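You operate a simulated robot arm through the tools that you are given. There is no shell and no other tool.

You run a simulated robot arm. Do the job below in one go: nothing can be reset, and whatever is moved stays where it is left.

## Task
Put the white sleeve in the black box, fit the yellow cap in, shut the lid, push it to OUT.
Fine: slide the box onto the yellow OUT mark; the other box, sleeve and cap stay.

It is judged by the outcome, as a careful person would: the job done as asked, and still so three seconds after it is handed in. It fails if anything else is knocked over, pushed out of place, dropped, spilled or broken. Lids that push on must go on centred and level and be pressed home; caps that screw on are set level and turned clockwise until they are tight.

## Robot
A 7-joint arm with a two-finger parallel gripper, fixed in place. Base frame: the origin is at the foot of the arm, x ahead of it, y to its left, z up; the work surface is at about z = 0.8. Readings come in m, degrees, newtons and seconds.
Its first joint turns from -166.0 to 166.0 degrees. Payload 4.4 kg.
The tool frame sits at the grasp point between the pads (the TCP): z along the fingers, y along the line on which they close. The tips reach 0.023 m beyond it. The gripper opens to 0.094 m. The fingers are 0.038 m wide and 0.01 m thick; the gripper's body (0.054 by 0.096 m) begins 0.039 m behind the TCP.
Orientation is told as [roll, pitch, yaw] about the base's x, y, z axes, in that order, counted from this pose: with the fingers straight down and closing along the base's y, the tool's x points along the base's -x, its y along +y and its z along -z.

## Interface
- The arm moves only by the tool send_rows. Its argument "commands" is a list of rows, each a list of 7 numbers: the turn, a rotation vector about the tool's x, y, z in degrees, then the shift along the tool's x, y, z in cm, then the gripper command, from -1 (fully open) to 1 (shut), values between in proportion. In form: [[wx, wy, wz, dx, dy, dz, hand], ...]. A call has 1 to 20 rows; each row shifts and turns the commanded pose from where the row before left it, along the tool's axes as they then stand. A row lasts 0.2 s, in which the tool goes at most 0.05 m and 8.6 degrees; a call with a longer step from one row to the next is refused whole, and so is a gripper value outside its range. A pose out of reach is approached as far as the arm can. The call stops where the force on the tool passes 90 N (or 10 N more than at its start, if that is more) or the arm is blocked; 0.2 s more then pass. The fingers move at their own pace (about 0.072 m/s each) and stop on an object; they squeeze with about 38 N. The grip force told is the motor's: it shows also when the fingers shut on nothing. Time passes only in rows, and 0.2 s behind the last, so rows that do not move let the fingers close. It gives the time, the measured TCP pose, the force on the tool (base axes), the opening and the grip force at its end, in the units of the frame above (readings bear some noise), with the torque about the TCP (base axes, N m) and any sound that the robot's microphone picked up.
- Cameras (640 x 400 px; columns grow to the right, rows downward): "scene" is fixed at [0.0493, 0.4993, 1.5791]; the picture's right is [-0.46, -0.89, 0.00], its down [-0.52, 0.27, -0.81] and it looks along [0.72, -0.37, -0.58] (base axes); focal length 375 px, centre (320, 200). "wrist" rides on the gripper at [0.086, 0.016, -0.075] in the tool frame; the picture's right is [-0.18, 0.98, 0.00], its down [-0.58, -0.11, -0.81] and it looks along [-0.79, -0.15, 0.59] (tool axes); focal length 243 px, centre (320, 200). There is no depth. A picture from a camera that has moved, and an enlarged one, comes with that camera's place and axes in the base frame and with its lens.
- capture(camera): a new picture of that camera. It takes no simulated time.
- enlarge(camera, box): a new picture of the part [left, top, right, bottom] of that camera's present view, enlarged. It takes no simulated time.
- finish_job(): hands the job in; it is judged then, once.

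Nothing tells you positions but the pictures and the camera data. Unless the task says otherwise, let go and move clear before handing in.

The tools are called after ">>>" as name(argument=value, ...) on one line, values as JSON. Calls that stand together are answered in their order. send_rows: Moves the arm, as the interface text tells. Its arguments: {"type":"object","properties":{"commands":{"type":"array","items":{"type":"array","items":{"type":"number"}}}},"required":["commands"]} The other tools are called the same way: capture (camera) takes a picture; enlarge (camera, box) takes an enlarged picture of a part of a camera's view; finish_job () hands the job in.

At the start:

```text
clock: 0.0
eef_pos: [0.7701, 0.2944, 1.2279]
tool_rot: [0.1, -0.1, 0.0]
wrist_force: [0.3, -0.2, 0.2]
moment: [0.01, -0.02, -0.05]
finger_gap: 0.0939
finger_force: 0.1
```

scene: 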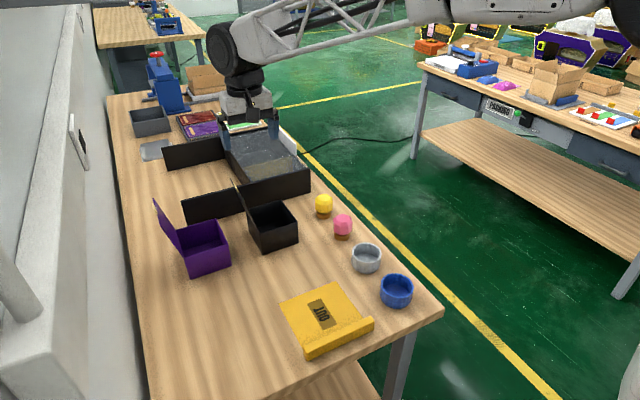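
wrist: 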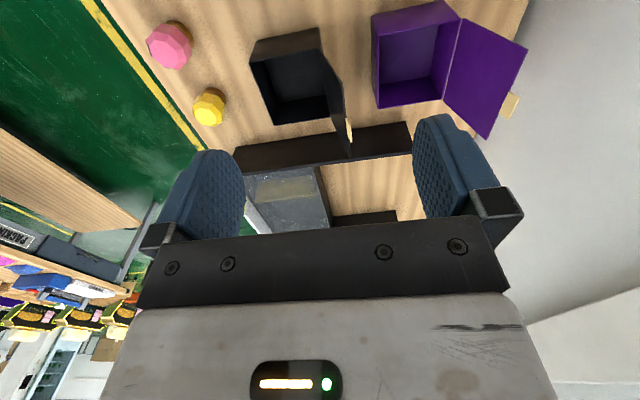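

I see a purple box and a black box with open lids, a yellow and a pink cap, grey and blue round cups, a yellow OUT mark and a conveyor-like thing with black rails. I can't spot the white sleeve yet, so I'll look closer.

>>> enlarge(camera="scene", box=[140, 170, 340, 295])

>>> enlarge(camera="scene", box=[280, 180, 440, 280])

>>> enlarge(camera="scene", box=[130, 80, 320, 200])

>>> enlarge(camera="scene", box=[260, 260, 460, 385])

>>> enlarge(camera="wrist", box=[130, 0, 540, 256])

```text
3.20 times, centred on (240, 232) of scene
camera zoom: at [0.0493, 0.4993, 1.5791], right [-0.46, -0.89, 0.0], down [-0.52, 0.27, -0.81], along [0.72, -0.37, -0.58], focal length 1199 px, centre (576, 96)
```

zoom: 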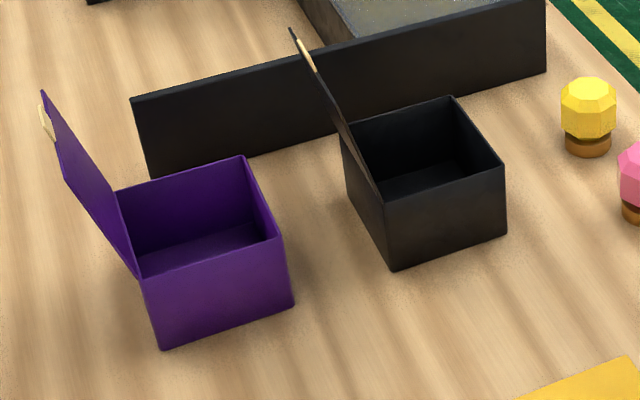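

```text
4.00 times, centred on (360, 230) of scene
camera zoom: at [0.0493, 0.4993, 1.5791], right [-0.46, -0.89, 0.0], down [-0.52, 0.27, -0.81], along [0.72, -0.37, -0.58], focal length 1498 px, centre (160, 80)
```

zoom: 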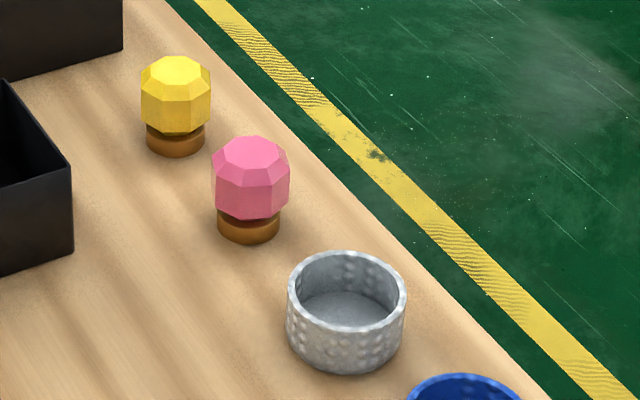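

```text
3.33 times, centred on (225, 140) of scene
camera zoom: at [0.0493, 0.4993, 1.5791], right [-0.46, -0.89, 0.0], down [-0.52, 0.27, -0.81], along [0.72, -0.37, -0.58], focal length 1249 px, centre (637, 400)
```

zoom: 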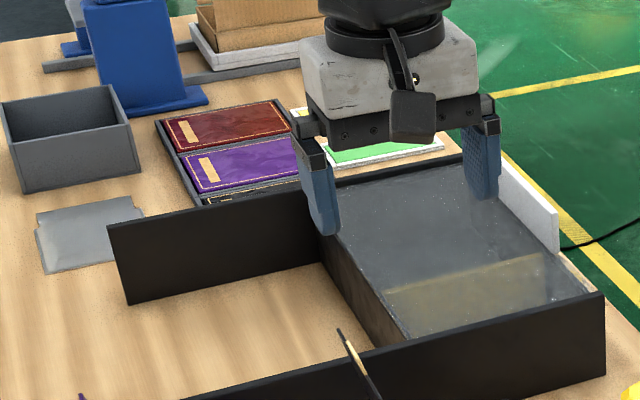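

```text
3.20 times, centred on (360, 322) of scene
camera zoom: at [0.0493, 0.4993, 1.5791], right [-0.46, -0.89, 0.0], down [-0.52, 0.27, -0.81], along [0.72, -0.37, -0.58], focal length 1199 px, centre (192, -192)
```

zoom: 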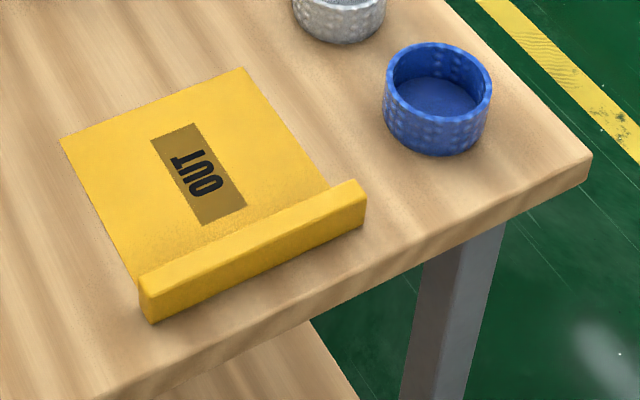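

```text
1.56 times, centred on (335, 128) of wrist
camera zoom: at [0.6824, 0.3123, 1.3029], right [0.18, 0.98, 0.0], down [0.58, -0.11, 0.81], along [0.79, -0.15, -0.59], focal length 379 px, centre (297, 312)
```

zoom: 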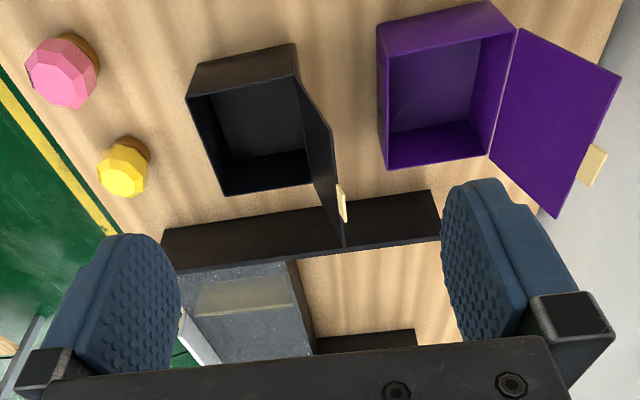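

The silver-white cup on the near right of the table looks like the white sleeve. The black box is near (0.90, 0.22) with its lid hinged on the +y side, and the OUT plate is near (0.57, 0.22). I'll move the wrist camera back over the sleeves and caps to check.

>>> send_rows(commands=[[0, 0, 0, 4, -2.2, 0.3, -1], [0, 0, 0, 4, -2.2, 0.3, -1], [0, 0, 0, 4, -2.2, 0.3, -1], [0, 0, 0, 4, -2.2, 0.3, -1], [0, 0, 0, 4, -2.2, 0.3, -1], [0, 0, 0, 4, -2.2, 0.3, -1], [0, 0, 0, 4, -2.2, 0.3, -1], [0, 0, 0, 4, -2.2, 0.3, -1], [0, 0, 0, 0, 0, 0, -1]])

```text
clock: 2.0
eef_pos: [0.4499, 0.1207, 1.2054]
tool_rot: [0.0, 0.0, 0.0]
wrist_force: [0.2, 0.3, -0.2]
moment: [-0.02, 0.01, -0.01]
finger_gap: 0.0938
finger_force: 0.0
```

The arm moved back as commanded. I'll take pictures now to identify the sleeves, caps and box geometry.

>>> capture(camera="wrist")

>>> enlarge(camera="wrist", box=[100, 0, 420, 200])

>>> enlarge(camera="scene", box=[220, 170, 320, 258])

```text
taken
camera wrist: at [0.3636, 0.1373, 1.28], right [0.18, 0.98, 0.0], down [0.58, -0.11, 0.81], along [0.79, -0.15, -0.59], focal length 243 px, centre (320, 200)
```

wrist: 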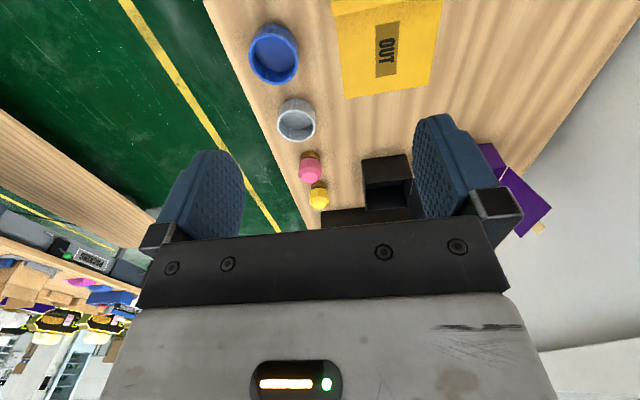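

```text
2.00 times, centred on (260, 100) of wrist
camera zoom: at [0.3636, 0.1373, 1.28], right [0.18, 0.98, 0.0], down [0.58, -0.11, 0.81], along [0.79, -0.15, -0.59], focal length 485 px, centre (440, 400)
```

zoom: 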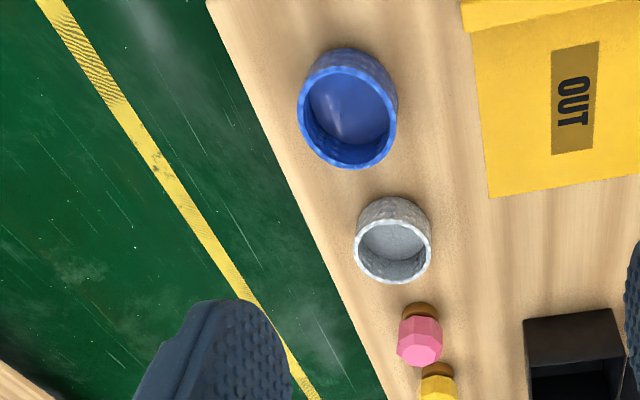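

```text
4.55 times, centred on (270, 214) of scene
camera zoom: at [0.0493, 0.4993, 1.5791], right [-0.46, -0.89, 0.0], down [-0.52, 0.27, -0.81], along [0.72, -0.37, -0.58], focal length 1703 px, centre (547, 136)
```

zoom: 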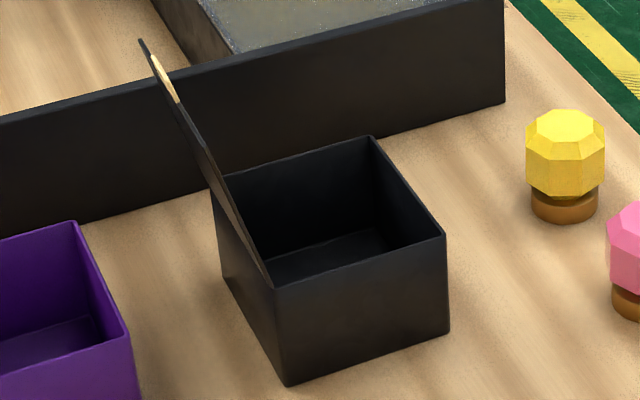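

The white sleeve is the pale cup at about (0.676, 0.027), diameter about 85 mm. The bigger blue one, the pink cap and the purple box must stay put. Next I'll take a closer look at the black box and the caps from above.

>>> send_rows(commands=[[0, 0, 0, -4.6, 0.5, 0.4, -1], [0, 0, 0, -4.6, 0.5, 0.4, -1], [0, 0, 0, -4.6, 0.5, 0.4, -1], [0, 0, 0, -4.6, 0.5, 0.4, -1], [0, 0, 0, -4.6, 0.5, 0.4, -1], [0, 0, 0, -4.6, 0.5, 0.4, -1], [0, 0, 0, 0, 0, 0, -1]])

>>> capture(camera="wrist")

>>> enlarge(camera="wrist", box=[170, 40, 330, 140])

>>> enlarge(camera="wrist", box=[280, 50, 440, 150])

```text
clock: 3.6
eef_pos: [0.7242, 0.1512, 1.1822]
tool_rot: [-0.1, -0.1, 0.0]
wrist_force: [-0.7, -0.6, 0.1]
moment: [0.01, 0.0, 0.0]
finger_gap: 0.0944
finger_force: 0.1
```

```text
taken
camera wrist: at [0.6371, 0.1687, 1.2567], right [0.18, 0.98, 0.0], down [0.58, -0.11, 0.81], along [0.79, -0.15, -0.59], focal length 243 px, centre (320, 200)
```

wrist: 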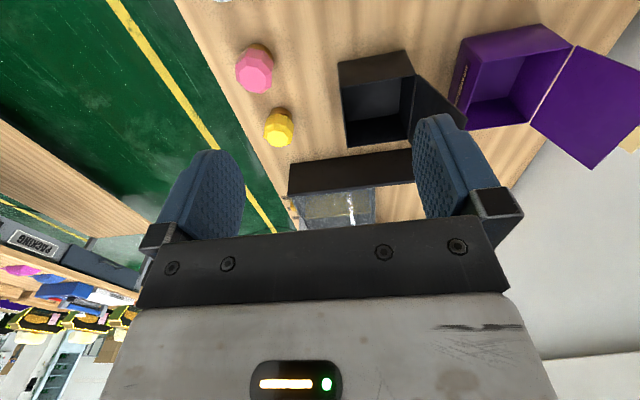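

```text
4.00 times, centred on (250, 90) of wrist
camera zoom: at [0.6371, 0.1687, 1.2567], right [0.18, 0.98, 0.0], down [0.58, -0.11, 0.81], along [0.79, -0.15, -0.59], focal length 970 px, centre (600, 640)
```

zoom: 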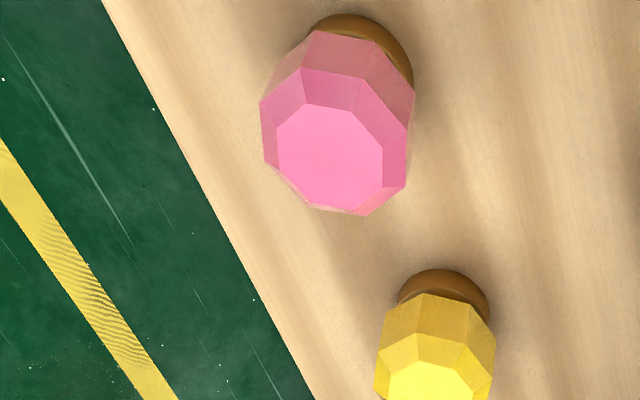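

```text
4.00 times, centred on (360, 100) of wrist
camera zoom: at [0.6371, 0.1687, 1.2567], right [0.18, 0.98, 0.0], down [0.58, -0.11, 0.81], along [0.79, -0.15, -0.59], focal length 970 px, centre (160, 600)
```

zoom: 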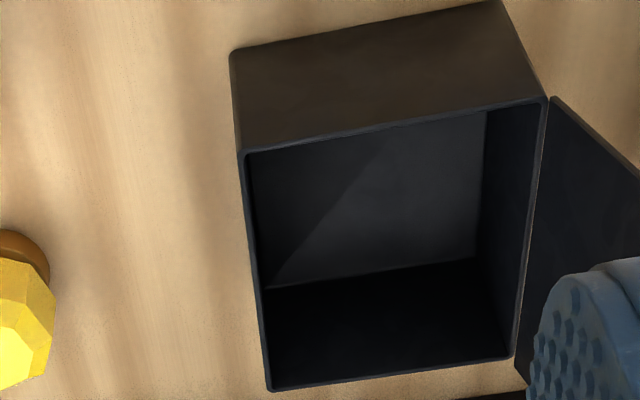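

The black box spans about x 0.845–0.972 and y 0.164–0.280, with its rim near z 0.88. Now I'll enlarge the yellow cap to measure its height, width and position.

>>> enlarge(camera="wrist", box=[240, 90, 320, 150])

>>> enlarge(camera="scene", box=[304, 185, 344, 225])

>>> enlarge(camera="scene", box=[344, 235, 392, 280])

>>> enlarge(camera="scene", box=[220, 165, 310, 260])

```text
6.67 times, centred on (280, 120) of wrist
camera zoom: at [0.6371, 0.1687, 1.2567], right [0.18, 0.98, 0.0], down [0.58, -0.11, 0.81], along [0.79, -0.15, -0.59], focal length 1618 px, centre (587, 733)
```

zoom: 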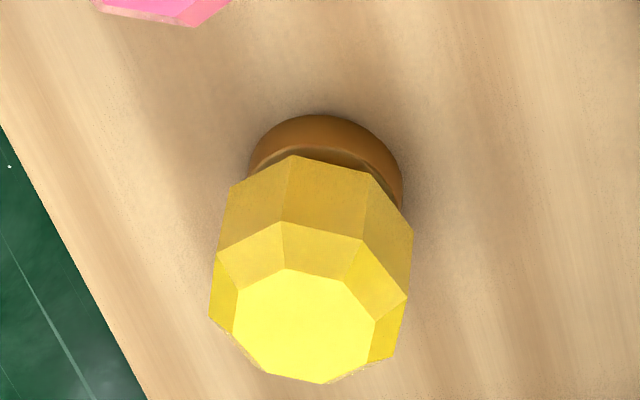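

```text
10.00 times, centred on (324, 205) of scene
camera zoom: at [0.0493, 0.4993, 1.5791], right [-0.46, -0.89, 0.0], down [-0.52, 0.27, -0.81], along [0.72, -0.37, -0.58], focal length 3746 px, centre (280, 150)
```

zoom: 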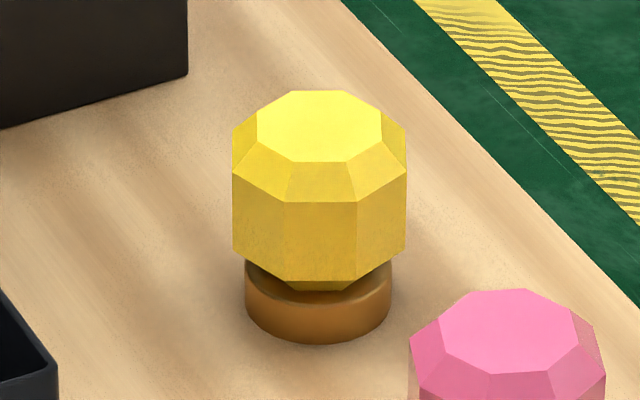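

```text
8.89 times, centred on (368, 258) of scene
camera zoom: at [0.0493, 0.4993, 1.5791], right [-0.46, -0.89, 0.0], down [-0.52, 0.27, -0.81], along [0.72, -0.37, -0.58], focal length 3330 px, centre (-107, -311)
```

zoom: 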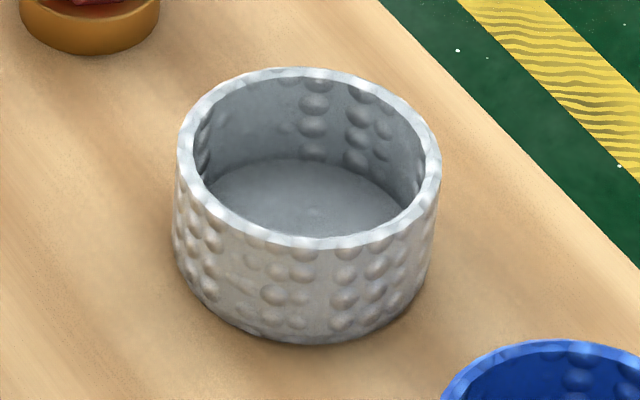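

```text
4.21 times, centred on (265, 212) of scene
camera zoom: at [0.0493, 0.4993, 1.5791], right [-0.46, -0.89, 0.0], down [-0.52, 0.27, -0.81], along [0.72, -0.37, -0.58], focal length 1577 px, centre (552, 147)
```

zoom: 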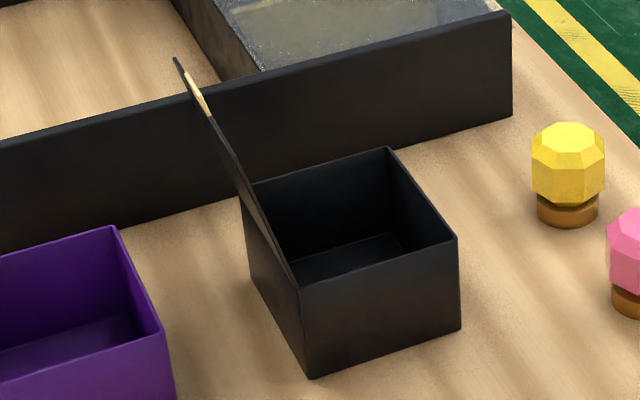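

The sleeve rim is near z 0.842, outer radius about 42 mm, wall about 5 mm. The yellow cap is about 57 mm across flats, with its top near z 0.872. I'll turn the hand 90° and hover over the near wall of the sleeve, to pinch it with one finger inside and one outside.

>>> send_rows(commands=[[0, 0, -8.2, 0, 0, 0, -0.2], [0, 0, -8.2, 0, 0, 0, -0.2], [0, 0, -8.2, 0, 0, 0, -0.2], [0, 0, -8.2, 0, 0, 0, -0.2], [0, 0, -8.2, 0, 0, 0, -0.2], [0, 0, -8.2, 0, 0, 0, -0.2], [0, 0, -8.2, 0, 0, 0, -0.2], [0, 0, -8.2, 0, 0, 0, -0.2], [0, 0, -8.2, 0, 0, 0, -0.2], [0, 0, -8.2, 0, 0, 0, -0.2], [0, 0, -8.0, 0, 0, 0, -0.2], [0, 0, 0, 2.04, 1.53, 3.2, -0.2], [0, 0, 0, 2.04, 1.53, 3.2, -0.2], [0, 0, 0, 2.04, 1.53, 3.2, -0.2], [0, 0, 0, 2.04, 1.53, 3.2, -0.2], [0, 0, 0, 2.04, 1.53, 3.2, -0.2], [0, 0, 0, 2.02, 1.52, 3.2, -0.2], [0, 0, 0, 0, 0, 0, -0.2]])

>>> capture(camera="wrist")

>>> capture(camera="scene")

```text
clock: 7.4
eef_pos: [0.6353, 0.0295, 0.9896]
tool_rot: [-0.1, 0.0, 90.0]
wrist_force: [-0.1, 0.3, -0.3]
moment: [0.03, -0.02, 0.01]
finger_gap: 0.0563
finger_force: 0.0
```

```text
taken
camera wrist: at [0.6191, -0.0564, 1.0639], right [-0.98, 0.18, 0.0], down [0.11, 0.58, 0.81], along [0.15, 0.79, -0.59], focal length 243 px, centre (320, 200)
```

wrist: 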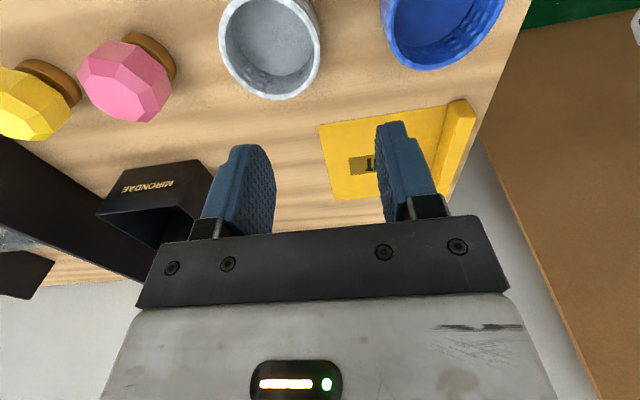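

```text
taken
```

scene: 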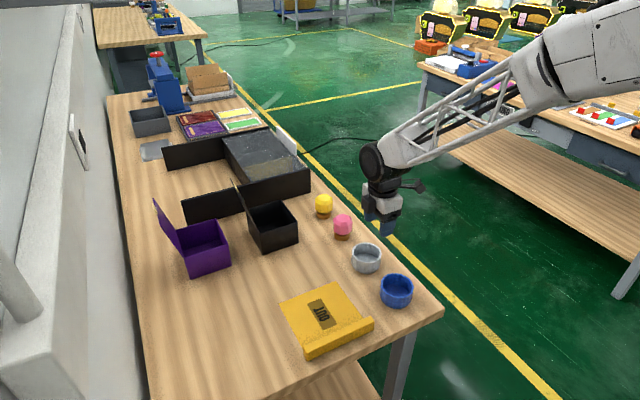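

The wrist view puts the sleeve centre at about (0.676, 0.029), so the hand sits over its near wall. I'll narrow the opening, descend most of the way, and check.

>>> send_rows(commands=[[0, 0, 0, 0, 0, 2.5, 0.15], [0, 0, 0, 0, 0, 2.5, 0.15], [0, 0, 0, 0, 0, 2.5, 0.15], [0, 0, 0, 0, 0, 2.0, 0.15], [0, 0, 0, 0, 0, 0, 0.15]])

>>> capture(camera="wrist")

>>> enlarge(camera="scene", box=[320, 210, 420, 310])

```text
clock: 8.6
eef_pos: [0.6331, 0.0274, 0.8931]
tool_rot: [0.0, 0.0, 90.0]
wrist_force: [0.1, 0.1, 0.2]
moment: [-0.03, 0.01, 0.03]
finger_gap: 0.0401
finger_force: 0.1
```

```text
taken
camera wrist: at [0.6166, -0.0592, 0.9674], right [-0.98, 0.18, 0.0], down [0.11, 0.58, 0.81], along [0.15, 0.79, -0.59], focal length 243 px, centre (320, 200)
```

wrist: 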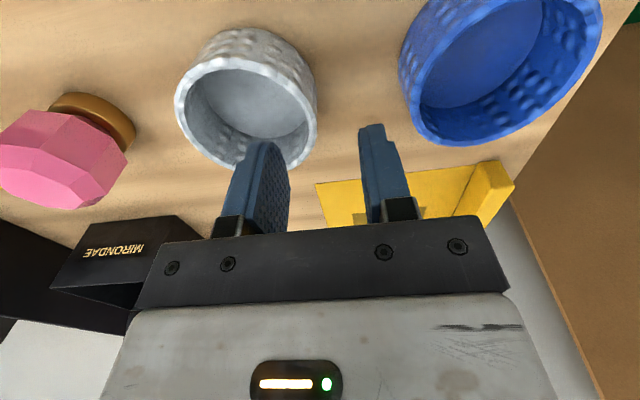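

```text
4.00 times, centred on (370, 260) of scene
camera zoom: at [0.0493, 0.4993, 1.5791], right [-0.46, -0.89, 0.0], down [-0.52, 0.27, -0.81], along [0.72, -0.37, -0.58], focal length 1498 px, centre (120, -40)
```

zoom: 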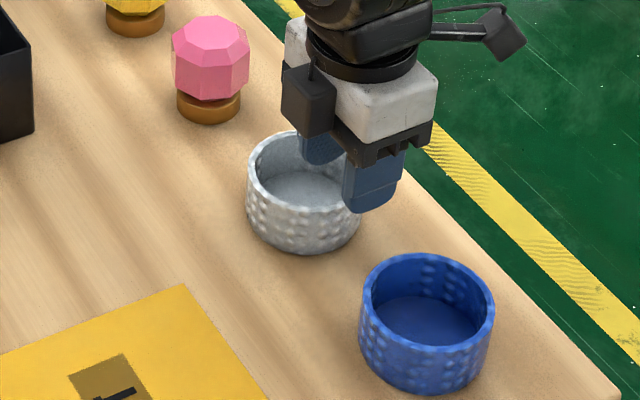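

The sleeve's near wall is about 3–6 mm further out than the hand's centre. I'll shift a little in +x, lower until the tips straddle the rim by about 14 mm, then close.

>>> send_rows(commands=[[0, 0, 0, -0.15, -0.5, 0, 0.15], [0, 0, 0, 0, 0, 1.5, 0.15], [0, 0, 0, 0, 0, 1.5, 0.15], [0, 0, 0, 0, 0, 1.3, 0.15], [0, 0, 0, 0, 0, 0, 0.15]])

>>> capture(camera="wrist")

>>> enlarge(camera="scene", box=[320, 210, 420, 310])

```text
clock: 9.8
eef_pos: [0.6403, 0.0265, 0.8494]
tool_rot: [-0.1, -0.1, 90.0]
wrist_force: [-0.2, 0.7, -0.3]
moment: [-0.03, 0.01, -0.02]
finger_gap: 0.0401
finger_force: 0.0
```

```text
taken
camera wrist: at [0.6233, -0.0587, 0.9238], right [-0.98, 0.18, 0.0], down [0.11, 0.58, 0.81], along [0.15, 0.79, -0.59], focal length 243 px, centre (320, 200)
```

wrist: 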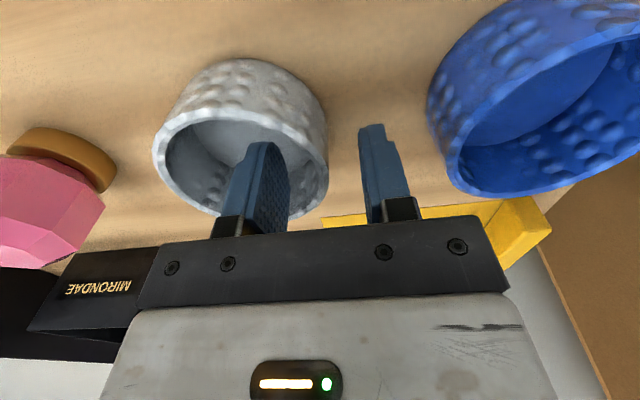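

```text
4.00 times, centred on (370, 260) of scene
camera zoom: at [0.0493, 0.4993, 1.5791], right [-0.46, -0.89, 0.0], down [-0.52, 0.27, -0.81], along [0.72, -0.37, -0.58], focal length 1498 px, centre (120, -40)
```

zoom: 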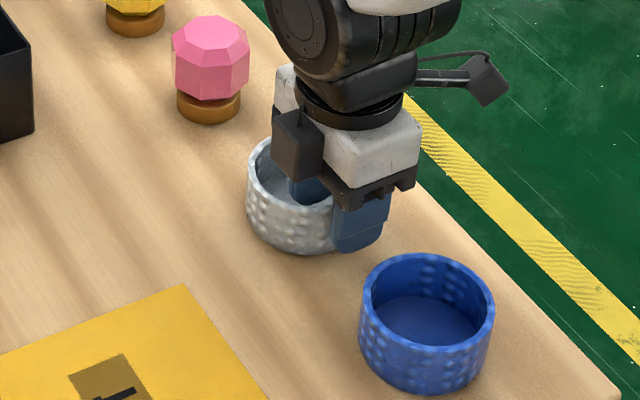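

One finger is inside the sleeve and one outside, with no contact yet. I'll close the gripper on the wall.

>>> send_rows(commands=[[0, 0, 0, 0, 0, 0, 0.5], [0, 0, 0, 0, 0, 0, 0.8], [0, 0, 0, 0, 0, 0, 1], [0, 0, 0, 0, 0, 0, 1], [0, 0, 0, 0, 0, 0, 1]])

>>> capture(camera="wrist")

>>> enlarge(camera="scene", box=[320, 210, 420, 310])

```text
clock: 11.0
eef_pos: [0.6398, 0.028, 0.8492]
tool_rot: [-0.1, 0.0, 90.0]
wrist_force: [-0.4, -1.5, 2.1]
moment: [0.04, -0.15, -0.05]
finger_gap: 0.0085
finger_force: 38.0
```

```text
taken
camera wrist: at [0.6233, -0.0587, 0.9241], right [-0.98, 0.18, 0.0], down [0.11, 0.58, 0.81], along [0.15, 0.79, -0.59], focal length 243 px, centre (320, 200)
```

wrist: 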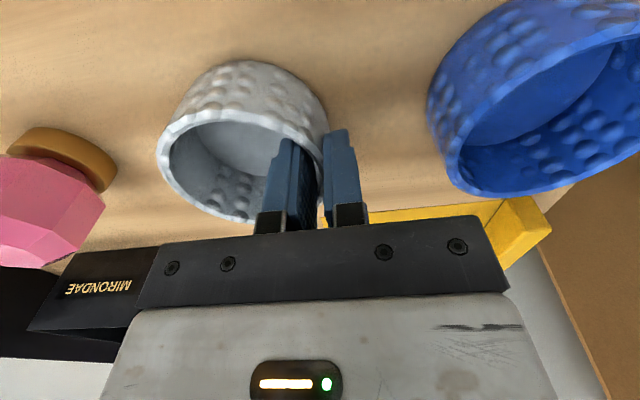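

```text
4.00 times, centred on (370, 260) of scene
camera zoom: at [0.0493, 0.4993, 1.5791], right [-0.46, -0.89, 0.0], down [-0.52, 0.27, -0.81], along [0.72, -0.37, -0.58], focal length 1498 px, centre (120, -40)
```

zoom: 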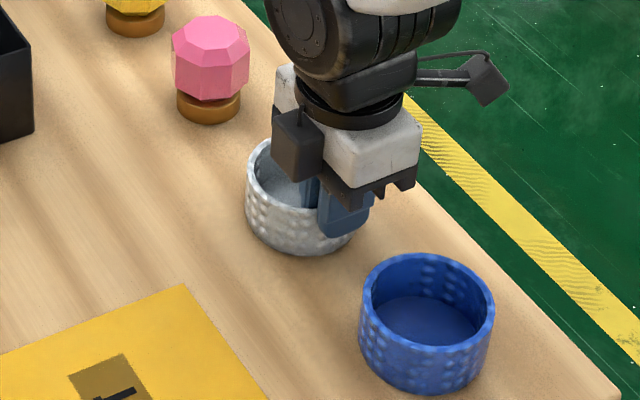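

The gripper holds the sleeve wall with an 8.5 mm gap and 38 N. I'll lift it slowly straight up.

>>> send_rows(commands=[[0, 0, 0, 0, 0, -0.5, 1], [0, 0, 0, 0, 0, -1, 1], [0, 0, 0, 0, 0, -1.5, 1], [0, 0, 0, 0, 0, -2, 1], [0, 0, 0, 0, 0, -3, 1], [0, 0, 0, 0, 0, -3, 1], [0, 0, 0, 0, 0, -3, 1], [0, 0, 0, 0, 0, 0, 1]])

>>> capture(camera="wrist")

>>> capture(camera="scene")

```text
clock: 12.8
eef_pos: [0.6398, 0.0304, 0.9917]
tool_rot: [0.0, 0.0, 89.9]
wrist_force: [-0.9, 0.0, 0.1]
moment: [-0.01, 0.04, -0.02]
finger_gap: 0.0081
finger_force: 38.0
```

```text
taken
camera wrist: at [0.6226, -0.0554, 1.0658], right [-0.98, 0.18, 0.0], down [0.11, 0.58, 0.81], along [0.15, 0.79, -0.59], focal length 243 px, centre (320, 200)
```

wrist: 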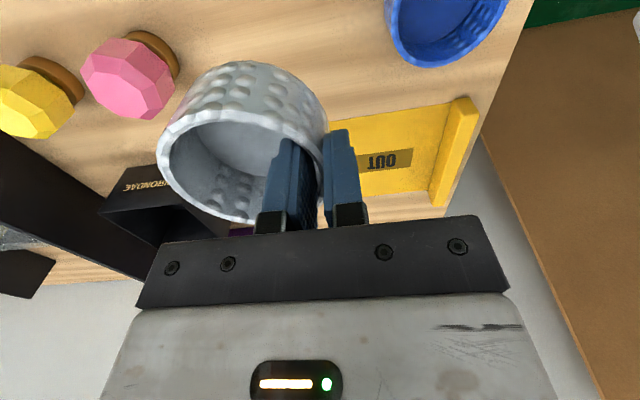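

```text
taken
```

scene: 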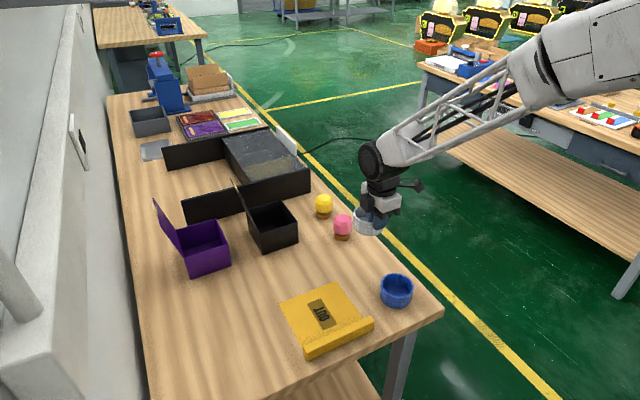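

The sleeve is held level, and everything else is in place. I'll raise it and carry it over the black box's opening.

>>> send_rows(commands=[[0, 0, 0, 0, 0, -3, 1], [0, 0, 0, 0, 0, -3, 1], [0, 0, 0, -2.74, -3.32, 0, 1], [0, 0, 0, -2.74, -3.32, 0, 1], [0, 0, 0, -2.74, -3.32, 0, 1], [0, 0, 0, -2.74, -3.32, 0, 1], [0, 0, 0, -2.74, -3.32, 0, 1], [0, 0, 0, -2.74, -3.32, 0, 1], [0, 0, 0, -2.74, -3.32, 0, 1], [0, 0, 0, 0, 0, 0, 1]])

>>> capture(camera="wrist")

>>> enlarge(camera="scene", box=[180, 130, 340, 260])

```text
clock: 15.0
eef_pos: [0.8723, 0.2232, 1.0482]
tool_rot: [0.1, 0.0, 90.0]
wrist_force: [0.6, 0.3, -0.9]
moment: [0.02, -0.01, 0.04]
finger_gap: 0.0087
finger_force: 37.9
```

```text
taken
camera wrist: at [0.855, 0.138, 1.1227], right [-0.98, 0.18, 0.0], down [0.11, 0.58, 0.81], along [0.15, 0.79, -0.59], focal length 243 px, centre (320, 200)
```

wrist: 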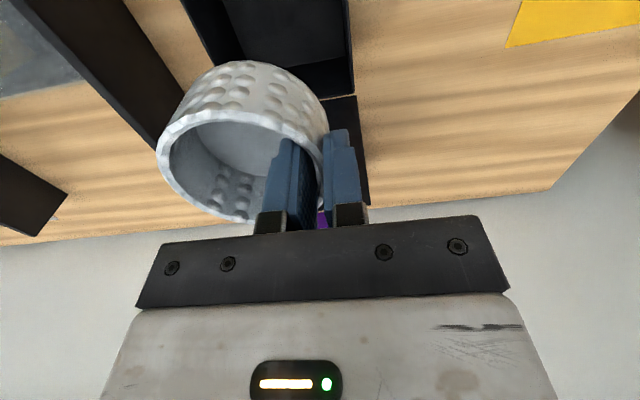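

```text
3.08 times, centred on (260, 195) of scene
camera zoom: at [0.0493, 0.4993, 1.5791], right [-0.46, -0.89, 0.0], down [-0.52, 0.27, -0.81], along [0.72, -0.37, -0.58], focal length 1153 px, centre (505, 215)
```

zoom: 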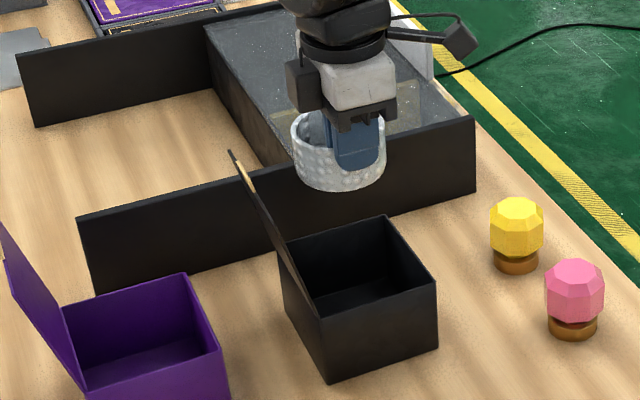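

The sleeve hangs over the opening, roughly centred: sleeve x 0.868–0.952 against an inner box of 0.847–0.968. I'll lower it to just above the rim and check.

>>> send_rows(commands=[[0, 0, 0, 0, 0, 3, 1], [0, 0, 0, 0, 0, 3, 1], [0, 0, 0, 0, 0, 3, 1], [0, 0, 0, 0, 0, 1.5, 1], [0, 0, 0, 0, 0, 0, 1]])

>>> capture(camera="wrist")

>>> enlarge(camera="scene", box=[200, 150, 330, 260])

```text
clock: 16.2
eef_pos: [0.8728, 0.2213, 0.9464]
tool_rot: [-0.1, 0.0, 90.0]
wrist_force: [-0.7, -0.5, -0.7]
moment: [-0.01, 0.0, 0.02]
finger_gap: 0.0082
finger_force: 37.9
```

```text
taken
camera wrist: at [0.8557, 0.1346, 1.0209], right [-0.98, 0.18, 0.0], down [0.11, 0.58, 0.81], along [0.15, 0.79, -0.59], focal length 243 px, centre (320, 200)
```

wrist: 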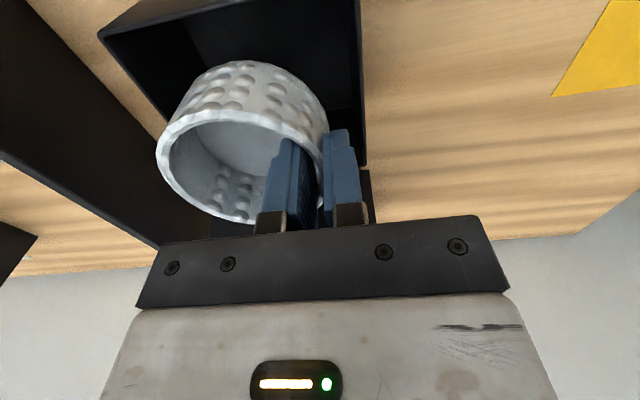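

```text
3.64 times, centred on (265, 205) of scene
camera zoom: at [0.0493, 0.4993, 1.5791], right [-0.46, -0.89, 0.0], down [-0.52, 0.27, -0.81], along [0.72, -0.37, -0.58], focal length 1362 px, centre (520, 182)
```

zoom: 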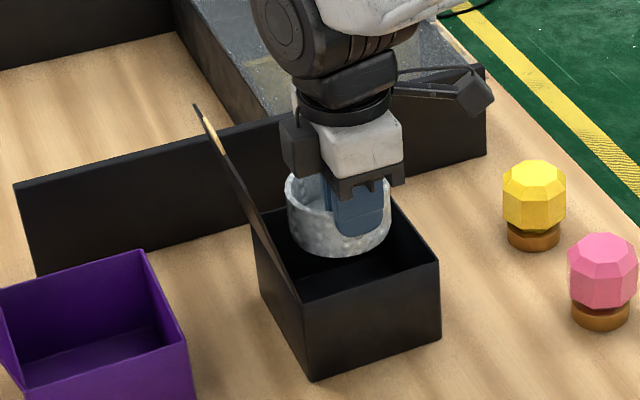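

The sleeve lines up inside the rim with room on all sides. I'll nudge 3 mm away from the lid and lower it most of the way to the floor.

>>> send_rows(commands=[[0, 0, 0, 0.3, 0, 0, 1], [0, 0, 0, 0, 0, 2, 1], [0, 0, 0, 0, 0, 2, 1], [0, 0, 0, 0, 0, 1.5, 1], [0, 0, 0, 0, 0, 1.5, 1], [0, 0, 0, 0, 0, 1.0, 1], [0, 0, 0, 0, 0, 0, 1]])

>>> capture(camera="wrist")

>>> enlarge(camera="scene", box=[200, 150, 330, 260])

```text
clock: 17.8
eef_pos: [0.8712, 0.2162, 0.8647]
tool_rot: [0.0, 0.0, 89.9]
wrist_force: [-0.4, 0.3, -0.7]
moment: [0.04, 0.02, -0.01]
finger_gap: 0.0084
finger_force: 38.3
```

```text
taken
camera wrist: at [0.8551, 0.1305, 0.9394], right [-0.98, 0.18, 0.0], down [0.11, 0.58, 0.81], along [0.15, 0.79, -0.59], focal length 243 px, centre (320, 200)
```

wrist: 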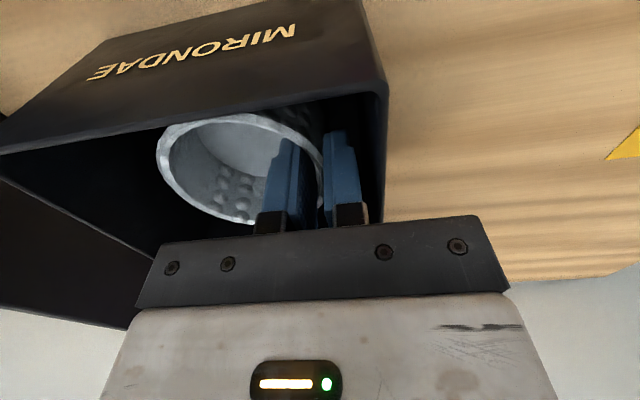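

```text
3.64 times, centred on (265, 205) of scene
camera zoom: at [0.0493, 0.4993, 1.5791], right [-0.46, -0.89, 0.0], down [-0.52, 0.27, -0.81], along [0.72, -0.37, -0.58], focal length 1362 px, centre (520, 182)
```

zoom: 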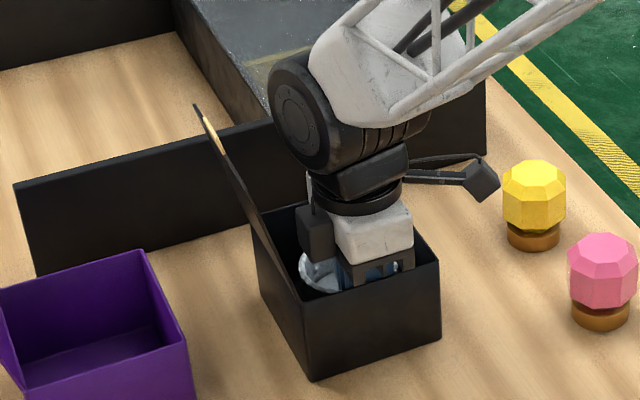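

The sleeve is inside the box and close to the floor, with no contact so far. I'll go down in small steps and watch the force.

>>> send_rows(commands=[[0, 0, 0, 0, 0, 0.4, 1], [0, 0, 0, 0, 0, 0.4, 1], [0, 0, 0, 0, 0, 0, 1]])

```text
clock: 18.6
eef_pos: [0.8723, 0.2178, 0.8567]
tool_rot: [-0.1, 0.0, 90.0]
wrist_force: [0.1, 0.1, -0.5]
moment: [-0.01, 0.0, -0.01]
finger_gap: 0.0081
finger_force: 38.0
```

The force is still zero at TCP z 0.857, so I'll continue in 2 mm steps.

>>> send_rows(commands=[[0, 0, 0, 0, 0, 0.2, 1], [0, 0, 0, 0, 0, 0, 1]])

>>> enlarge(camera="scene", box=[230, 180, 310, 250])

```text
clock: 19.2
eef_pos: [0.8717, 0.2183, 0.8554]
tool_rot: [-0.1, 0.1, 90.0]
wrist_force: [0.2, 0.7, 0.0]
moment: [0.02, -0.01, 0.03]
finger_gap: 0.0082
finger_force: 37.9
```

```text
5.71 times, centred on (270, 215) of scene
camera zoom: at [0.0493, 0.4993, 1.5791], right [-0.46, -0.89, 0.0], down [-0.52, 0.27, -0.81], along [0.72, -0.37, -0.58], focal length 2140 px, centre (606, 114)
```

zoom: 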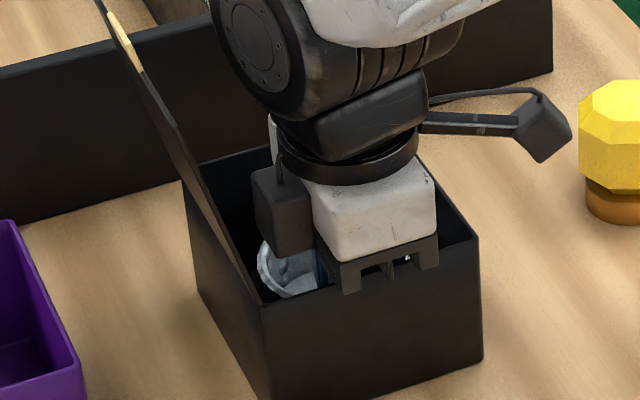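

>>> send_rows(commands=[[0, 0, 0, 0, 0, 0.2, 1], [0, 0, 0, 0, 0, 0, 1]])

```text
clock: 19.8
eef_pos: [0.8723, 0.2166, 0.8532]
tool_rot: [0.0, -0.1, 90.0]
wrist_force: [-1.8, -0.1, 3.6]
moment: [0.01, -0.06, -0.07]
finger_gap: 0.0083
finger_force: 38.1
```

A 3.6 N upward force shows the sleeve resting on the box floor. I'll open the fingers just enough to release the wall, then lift straight out.

>>> send_rows(commands=[[0, 0, 0, 0, 0, 0, 0.75], [0, 0, 0, 0, 0, 0, 0.62], [0, 0, 0, 0, 0, 0, 0.62], [0, 0, 0, 0, 0, 0, 0.62]])

>>> capture(camera="wrist")

```text
clock: 20.8
eef_pos: [0.8733, 0.2183, 0.8538]
tool_rot: [-0.2, 0.0, 90.0]
wrist_force: [-0.3, 1.0, 5.9]
moment: [-0.01, -0.1, 0.0]
finger_gap: 0.0177
finger_force: 0.2
```

```text
taken
camera wrist: at [0.8555, 0.1321, 0.9279], right [-0.98, 0.18, 0.0], down [0.11, 0.58, 0.81], along [0.15, 0.79, -0.59], focal length 243 px, centre (320, 200)
```

wrist: 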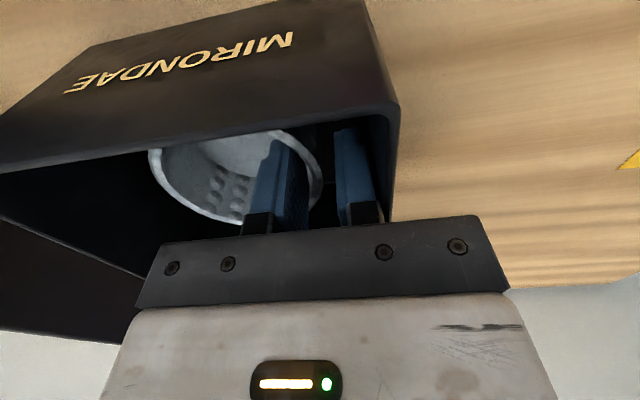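

The fingers are clear of the wall and the light contact is only the hand on the rim. I'll lift straight up and look inside.

>>> send_rows(commands=[[0, 0, 0, 0, 0, -0.5, 0.62], [0, 0, 0, 0, 0, -1, 0.62], [0, 0, 0, 0, 0, -1.5, 0.62], [0, 0, 0, 0, 0, -3, 0.62], [0, 0, 0, 0, 0, -4, 0.62], [0, 0, 0, 0, 0, -4, 0.62], [0, 0, 0, 0, 0, -4, 0.62], [0, 0, 0, 0, 0, 0, 0.62]])

>>> capture(camera="wrist")

>>> enlarge(camera="scene", box=[220, 165, 310, 260])

```text
clock: 22.6
eef_pos: [0.8687, 0.2181, 1.0364]
tool_rot: [-0.1, 0.0, 90.0]
wrist_force: [0.1, 0.2, 0.2]
moment: [-0.01, -0.03, 0.01]
finger_gap: 0.0177
finger_force: 0.0
```

```text
taken
camera wrist: at [0.8521, 0.1319, 1.1113], right [-0.98, 0.18, 0.0], down [0.11, 0.58, 0.81], along [0.15, 0.79, -0.59], focal length 243 px, centre (320, 200)
```

wrist: 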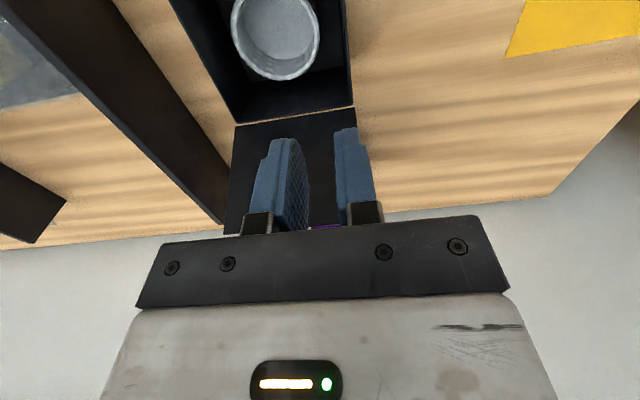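

```text
4.21 times, centred on (265, 212) of scene
camera zoom: at [0.0493, 0.4993, 1.5791], right [-0.46, -0.89, 0.0], down [-0.52, 0.27, -0.81], along [0.72, -0.37, -0.58], focal length 1577 px, centre (552, 147)
```

zoom: 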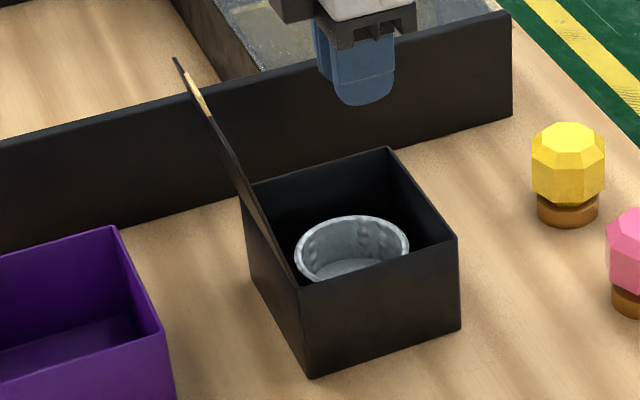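

The sleeve sits level on the box floor at about (0.910, 0.218). Next I'll go above the yellow cap and turn the hand so the pads meet its flats.

>>> send_rows(commands=[[0, 0, 0, 3.76, -1.24, 0, 0.3], [0, 0, 0, 3.76, -1.24, 0, 0], [0, 0, 0, 3.76, -1.24, 0, -0.4], [0, 0, 0, 3.76, -1.24, 0, -0.8], [0, 0, 0, 3.76, -1.24, 0, -0.8], [0, 0, -8.5, 0, 0, 0, -0.8], [0, 0, -8.5, 0, 0, 0, -0.8], [0, 0, 0, 0, 0, 0, -0.8]])

>>> capture(camera="wrist")

>>> enlarge(camera="scene", box=[270, 130, 390, 250])

```text
clock: 24.4
eef_pos: [0.9331, 0.0292, 1.0354]
tool_rot: [-0.1, 0.0, 107.1]
wrist_force: [-0.2, 0.2, 0.0]
moment: [0.02, -0.02, -0.01]
finger_gap: 0.0846
finger_force: 0.1
```

```text
taken
camera wrist: at [0.9417, -0.0573, 1.11], right [-0.99, -0.11, 0.0], down [-0.07, 0.59, 0.81], along [-0.09, 0.8, -0.59], focal length 243 px, centre (320, 200)
```

wrist: 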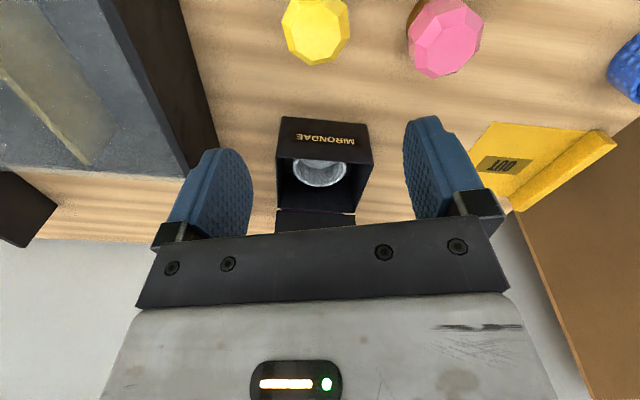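

```text
3.33 times, centred on (330, 190) of scene
camera zoom: at [0.0493, 0.4993, 1.5791], right [-0.46, -0.89, 0.0], down [-0.52, 0.27, -0.81], along [0.72, -0.37, -0.58], focal length 1249 px, centre (287, 233)
```

zoom: 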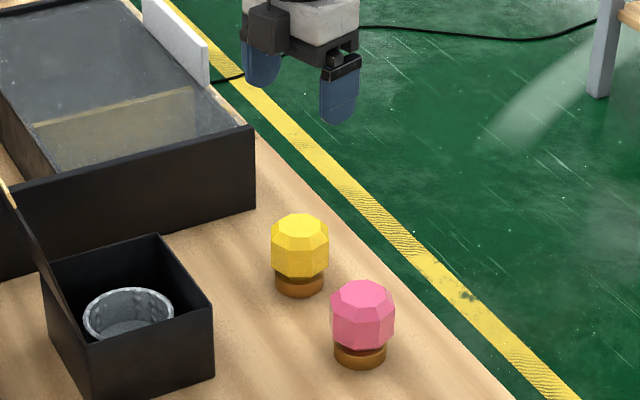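

I'm above the yellow cap now. I'll enlarge the view to fix its centre and the direction of its flats.

>>> enlarge(camera="wrist", box=[265, 0, 365, 70])

```text
5.71 times, centred on (315, 35) of wrist
camera zoom: at [0.9417, -0.0573, 1.11], right [-0.99, -0.11, 0.0], down [-0.07, 0.59, 0.81], along [-0.09, 0.8, -0.59], focal length 1386 px, centre (349, 1143)
```

zoom: 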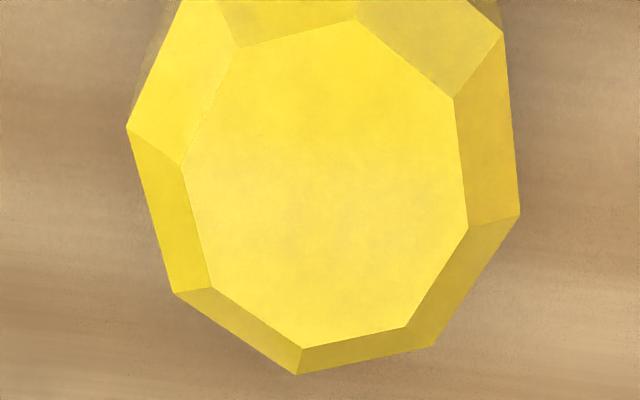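

The cap centre is at about (0.934, 0.027), and its flats lie within a degree of the hand's angle. I'll correct by 2 mm and lower to just above it.

>>> send_rows(commands=[[0, 0, 0, 0.22, -0.04, 3, -0.8], [0, 0, 0, 0, 0, 3, -0.8], [0, 0, 0, 0, 0, 3, -0.8], [0, 0, 0, 0, 0, 2.5, -0.8], [0, 0, 0, 0, 0, 0, -0.8]])

>>> capture(camera="wrist")

>>> enlarge(camera="scene", box=[290, 160, 370, 240])

```text
clock: 25.6
eef_pos: [0.9342, 0.028, 0.9132]
tool_rot: [-0.1, 0.0, 107.0]
wrist_force: [-0.5, 0.9, 0.2]
moment: [-0.02, 0.01, 0.03]
finger_gap: 0.0846
finger_force: 0.0
```

```text
taken
camera wrist: at [0.9436, -0.059, 0.9885], right [-0.99, -0.11, 0.0], down [-0.07, 0.59, 0.81], along [-0.09, 0.8, -0.59], focal length 243 px, centre (320, 200)
```

wrist: 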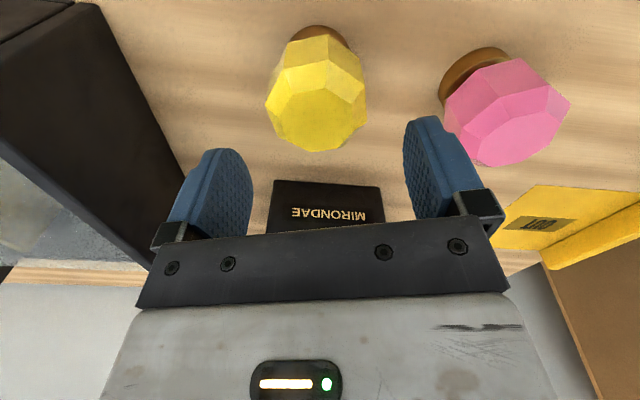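

```text
5.00 times, centred on (330, 200) of scene
camera zoom: at [0.0493, 0.4993, 1.5791], right [-0.46, -0.89, 0.0], down [-0.52, 0.27, -0.81], along [0.72, -0.37, -0.58], focal length 1873 px, centre (270, 200)
```

zoom: 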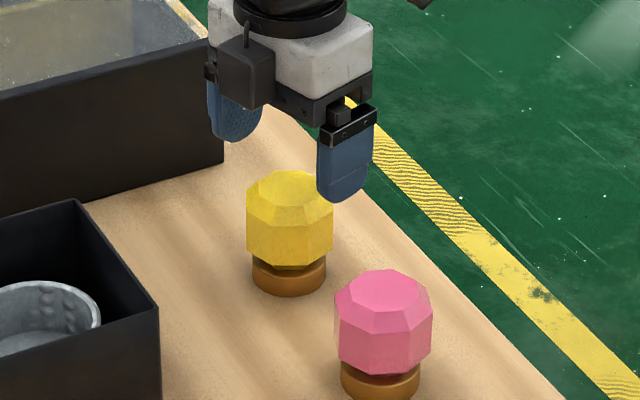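

The fingers straddle the cap and are clear of the pink one. I'll lower to TCP z of about 0.871 and close on the upper part of the flats.

>>> send_rows(commands=[[0, 0, 0, 0, 0, 2, -0.8], [0, 0, 0, 0, 0, 1.5, -0.8], [0, 0, 0, 0, 0, 0.7, -0.8], [0, 0, 0, 0, 0, 0, -0.5], [0, 0, 0, 0, 0, 0, -0.25], [0, 0, 0, 0, 0, 0, 0], [0, 0, 0, 0, 0, 0, 0.5], [0, 0, 0, 0, 0, 0, 1], [0, 0, 0, 0, 0, 0, 1]])

>>> capture(camera="wrist")

>>> enlarge(camera="scene", box=[290, 160, 370, 240])

```text
clock: 27.6
eef_pos: [0.9338, 0.027, 0.8769]
tool_rot: [-0.1, 0.1, 107.0]
wrist_force: [0.8, -0.4, 4.2]
moment: [-0.04, 0.01, 0.03]
finger_gap: 0.0606
finger_force: 37.8
```

```text
taken
camera wrist: at [0.9429, -0.0595, 0.9514], right [-0.99, -0.11, 0.0], down [-0.07, 0.59, 0.81], along [-0.09, 0.8, -0.59], focal length 243 px, centre (320, 200)
```

wrist: 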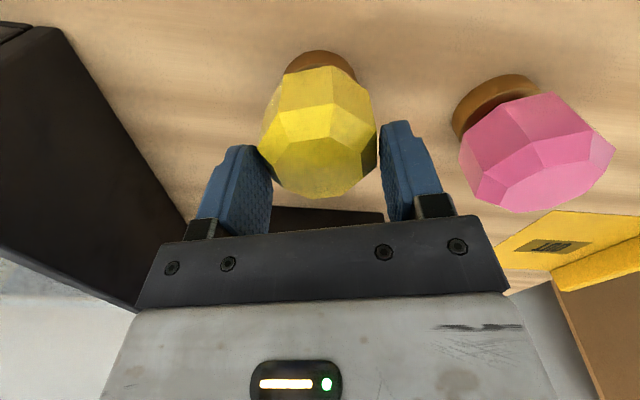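

```text
5.00 times, centred on (330, 200) of scene
camera zoom: at [0.0493, 0.4993, 1.5791], right [-0.46, -0.89, 0.0], down [-0.52, 0.27, -0.81], along [0.72, -0.37, -0.58], focal length 1873 px, centre (270, 200)
```

zoom: 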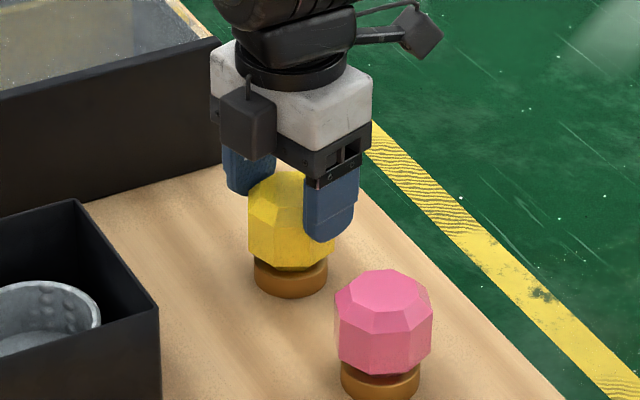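

The grip reads 60.6 mm at 38 N, but z is about 6 mm higher than I commanded. I'll wait a moment and re-read before lifting.

>>> send_rows(commands=[[0, 0, 0, 0, 0, 0, 1], [0, 0, 0, 0, 0, 0, 1]])

>>> enlarge(camera="wrist", box=[200, 30, 460, 240])

```text
clock: 28.2
eef_pos: [0.9347, 0.0269, 0.8768]
tool_rot: [0.0, 0.1, 106.9]
wrist_force: [1.9, -1.0, 4.7]
moment: [-0.04, 0.0, 0.02]
finger_gap: 0.0606
finger_force: 37.7
```

```text
1.90 times, centred on (330, 135) of wrist
camera zoom: at [0.9429, -0.0595, 0.9514], right [-0.99, -0.11, 0.0], down [-0.07, 0.59, 0.81], along [-0.09, 0.8, -0.59], focal length 462 px, centre (301, 324)
```

zoom: 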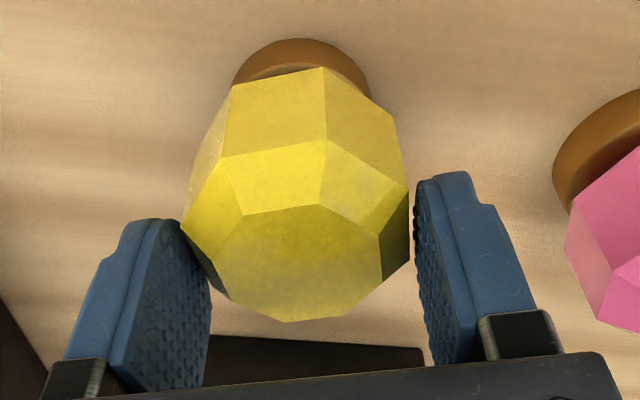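

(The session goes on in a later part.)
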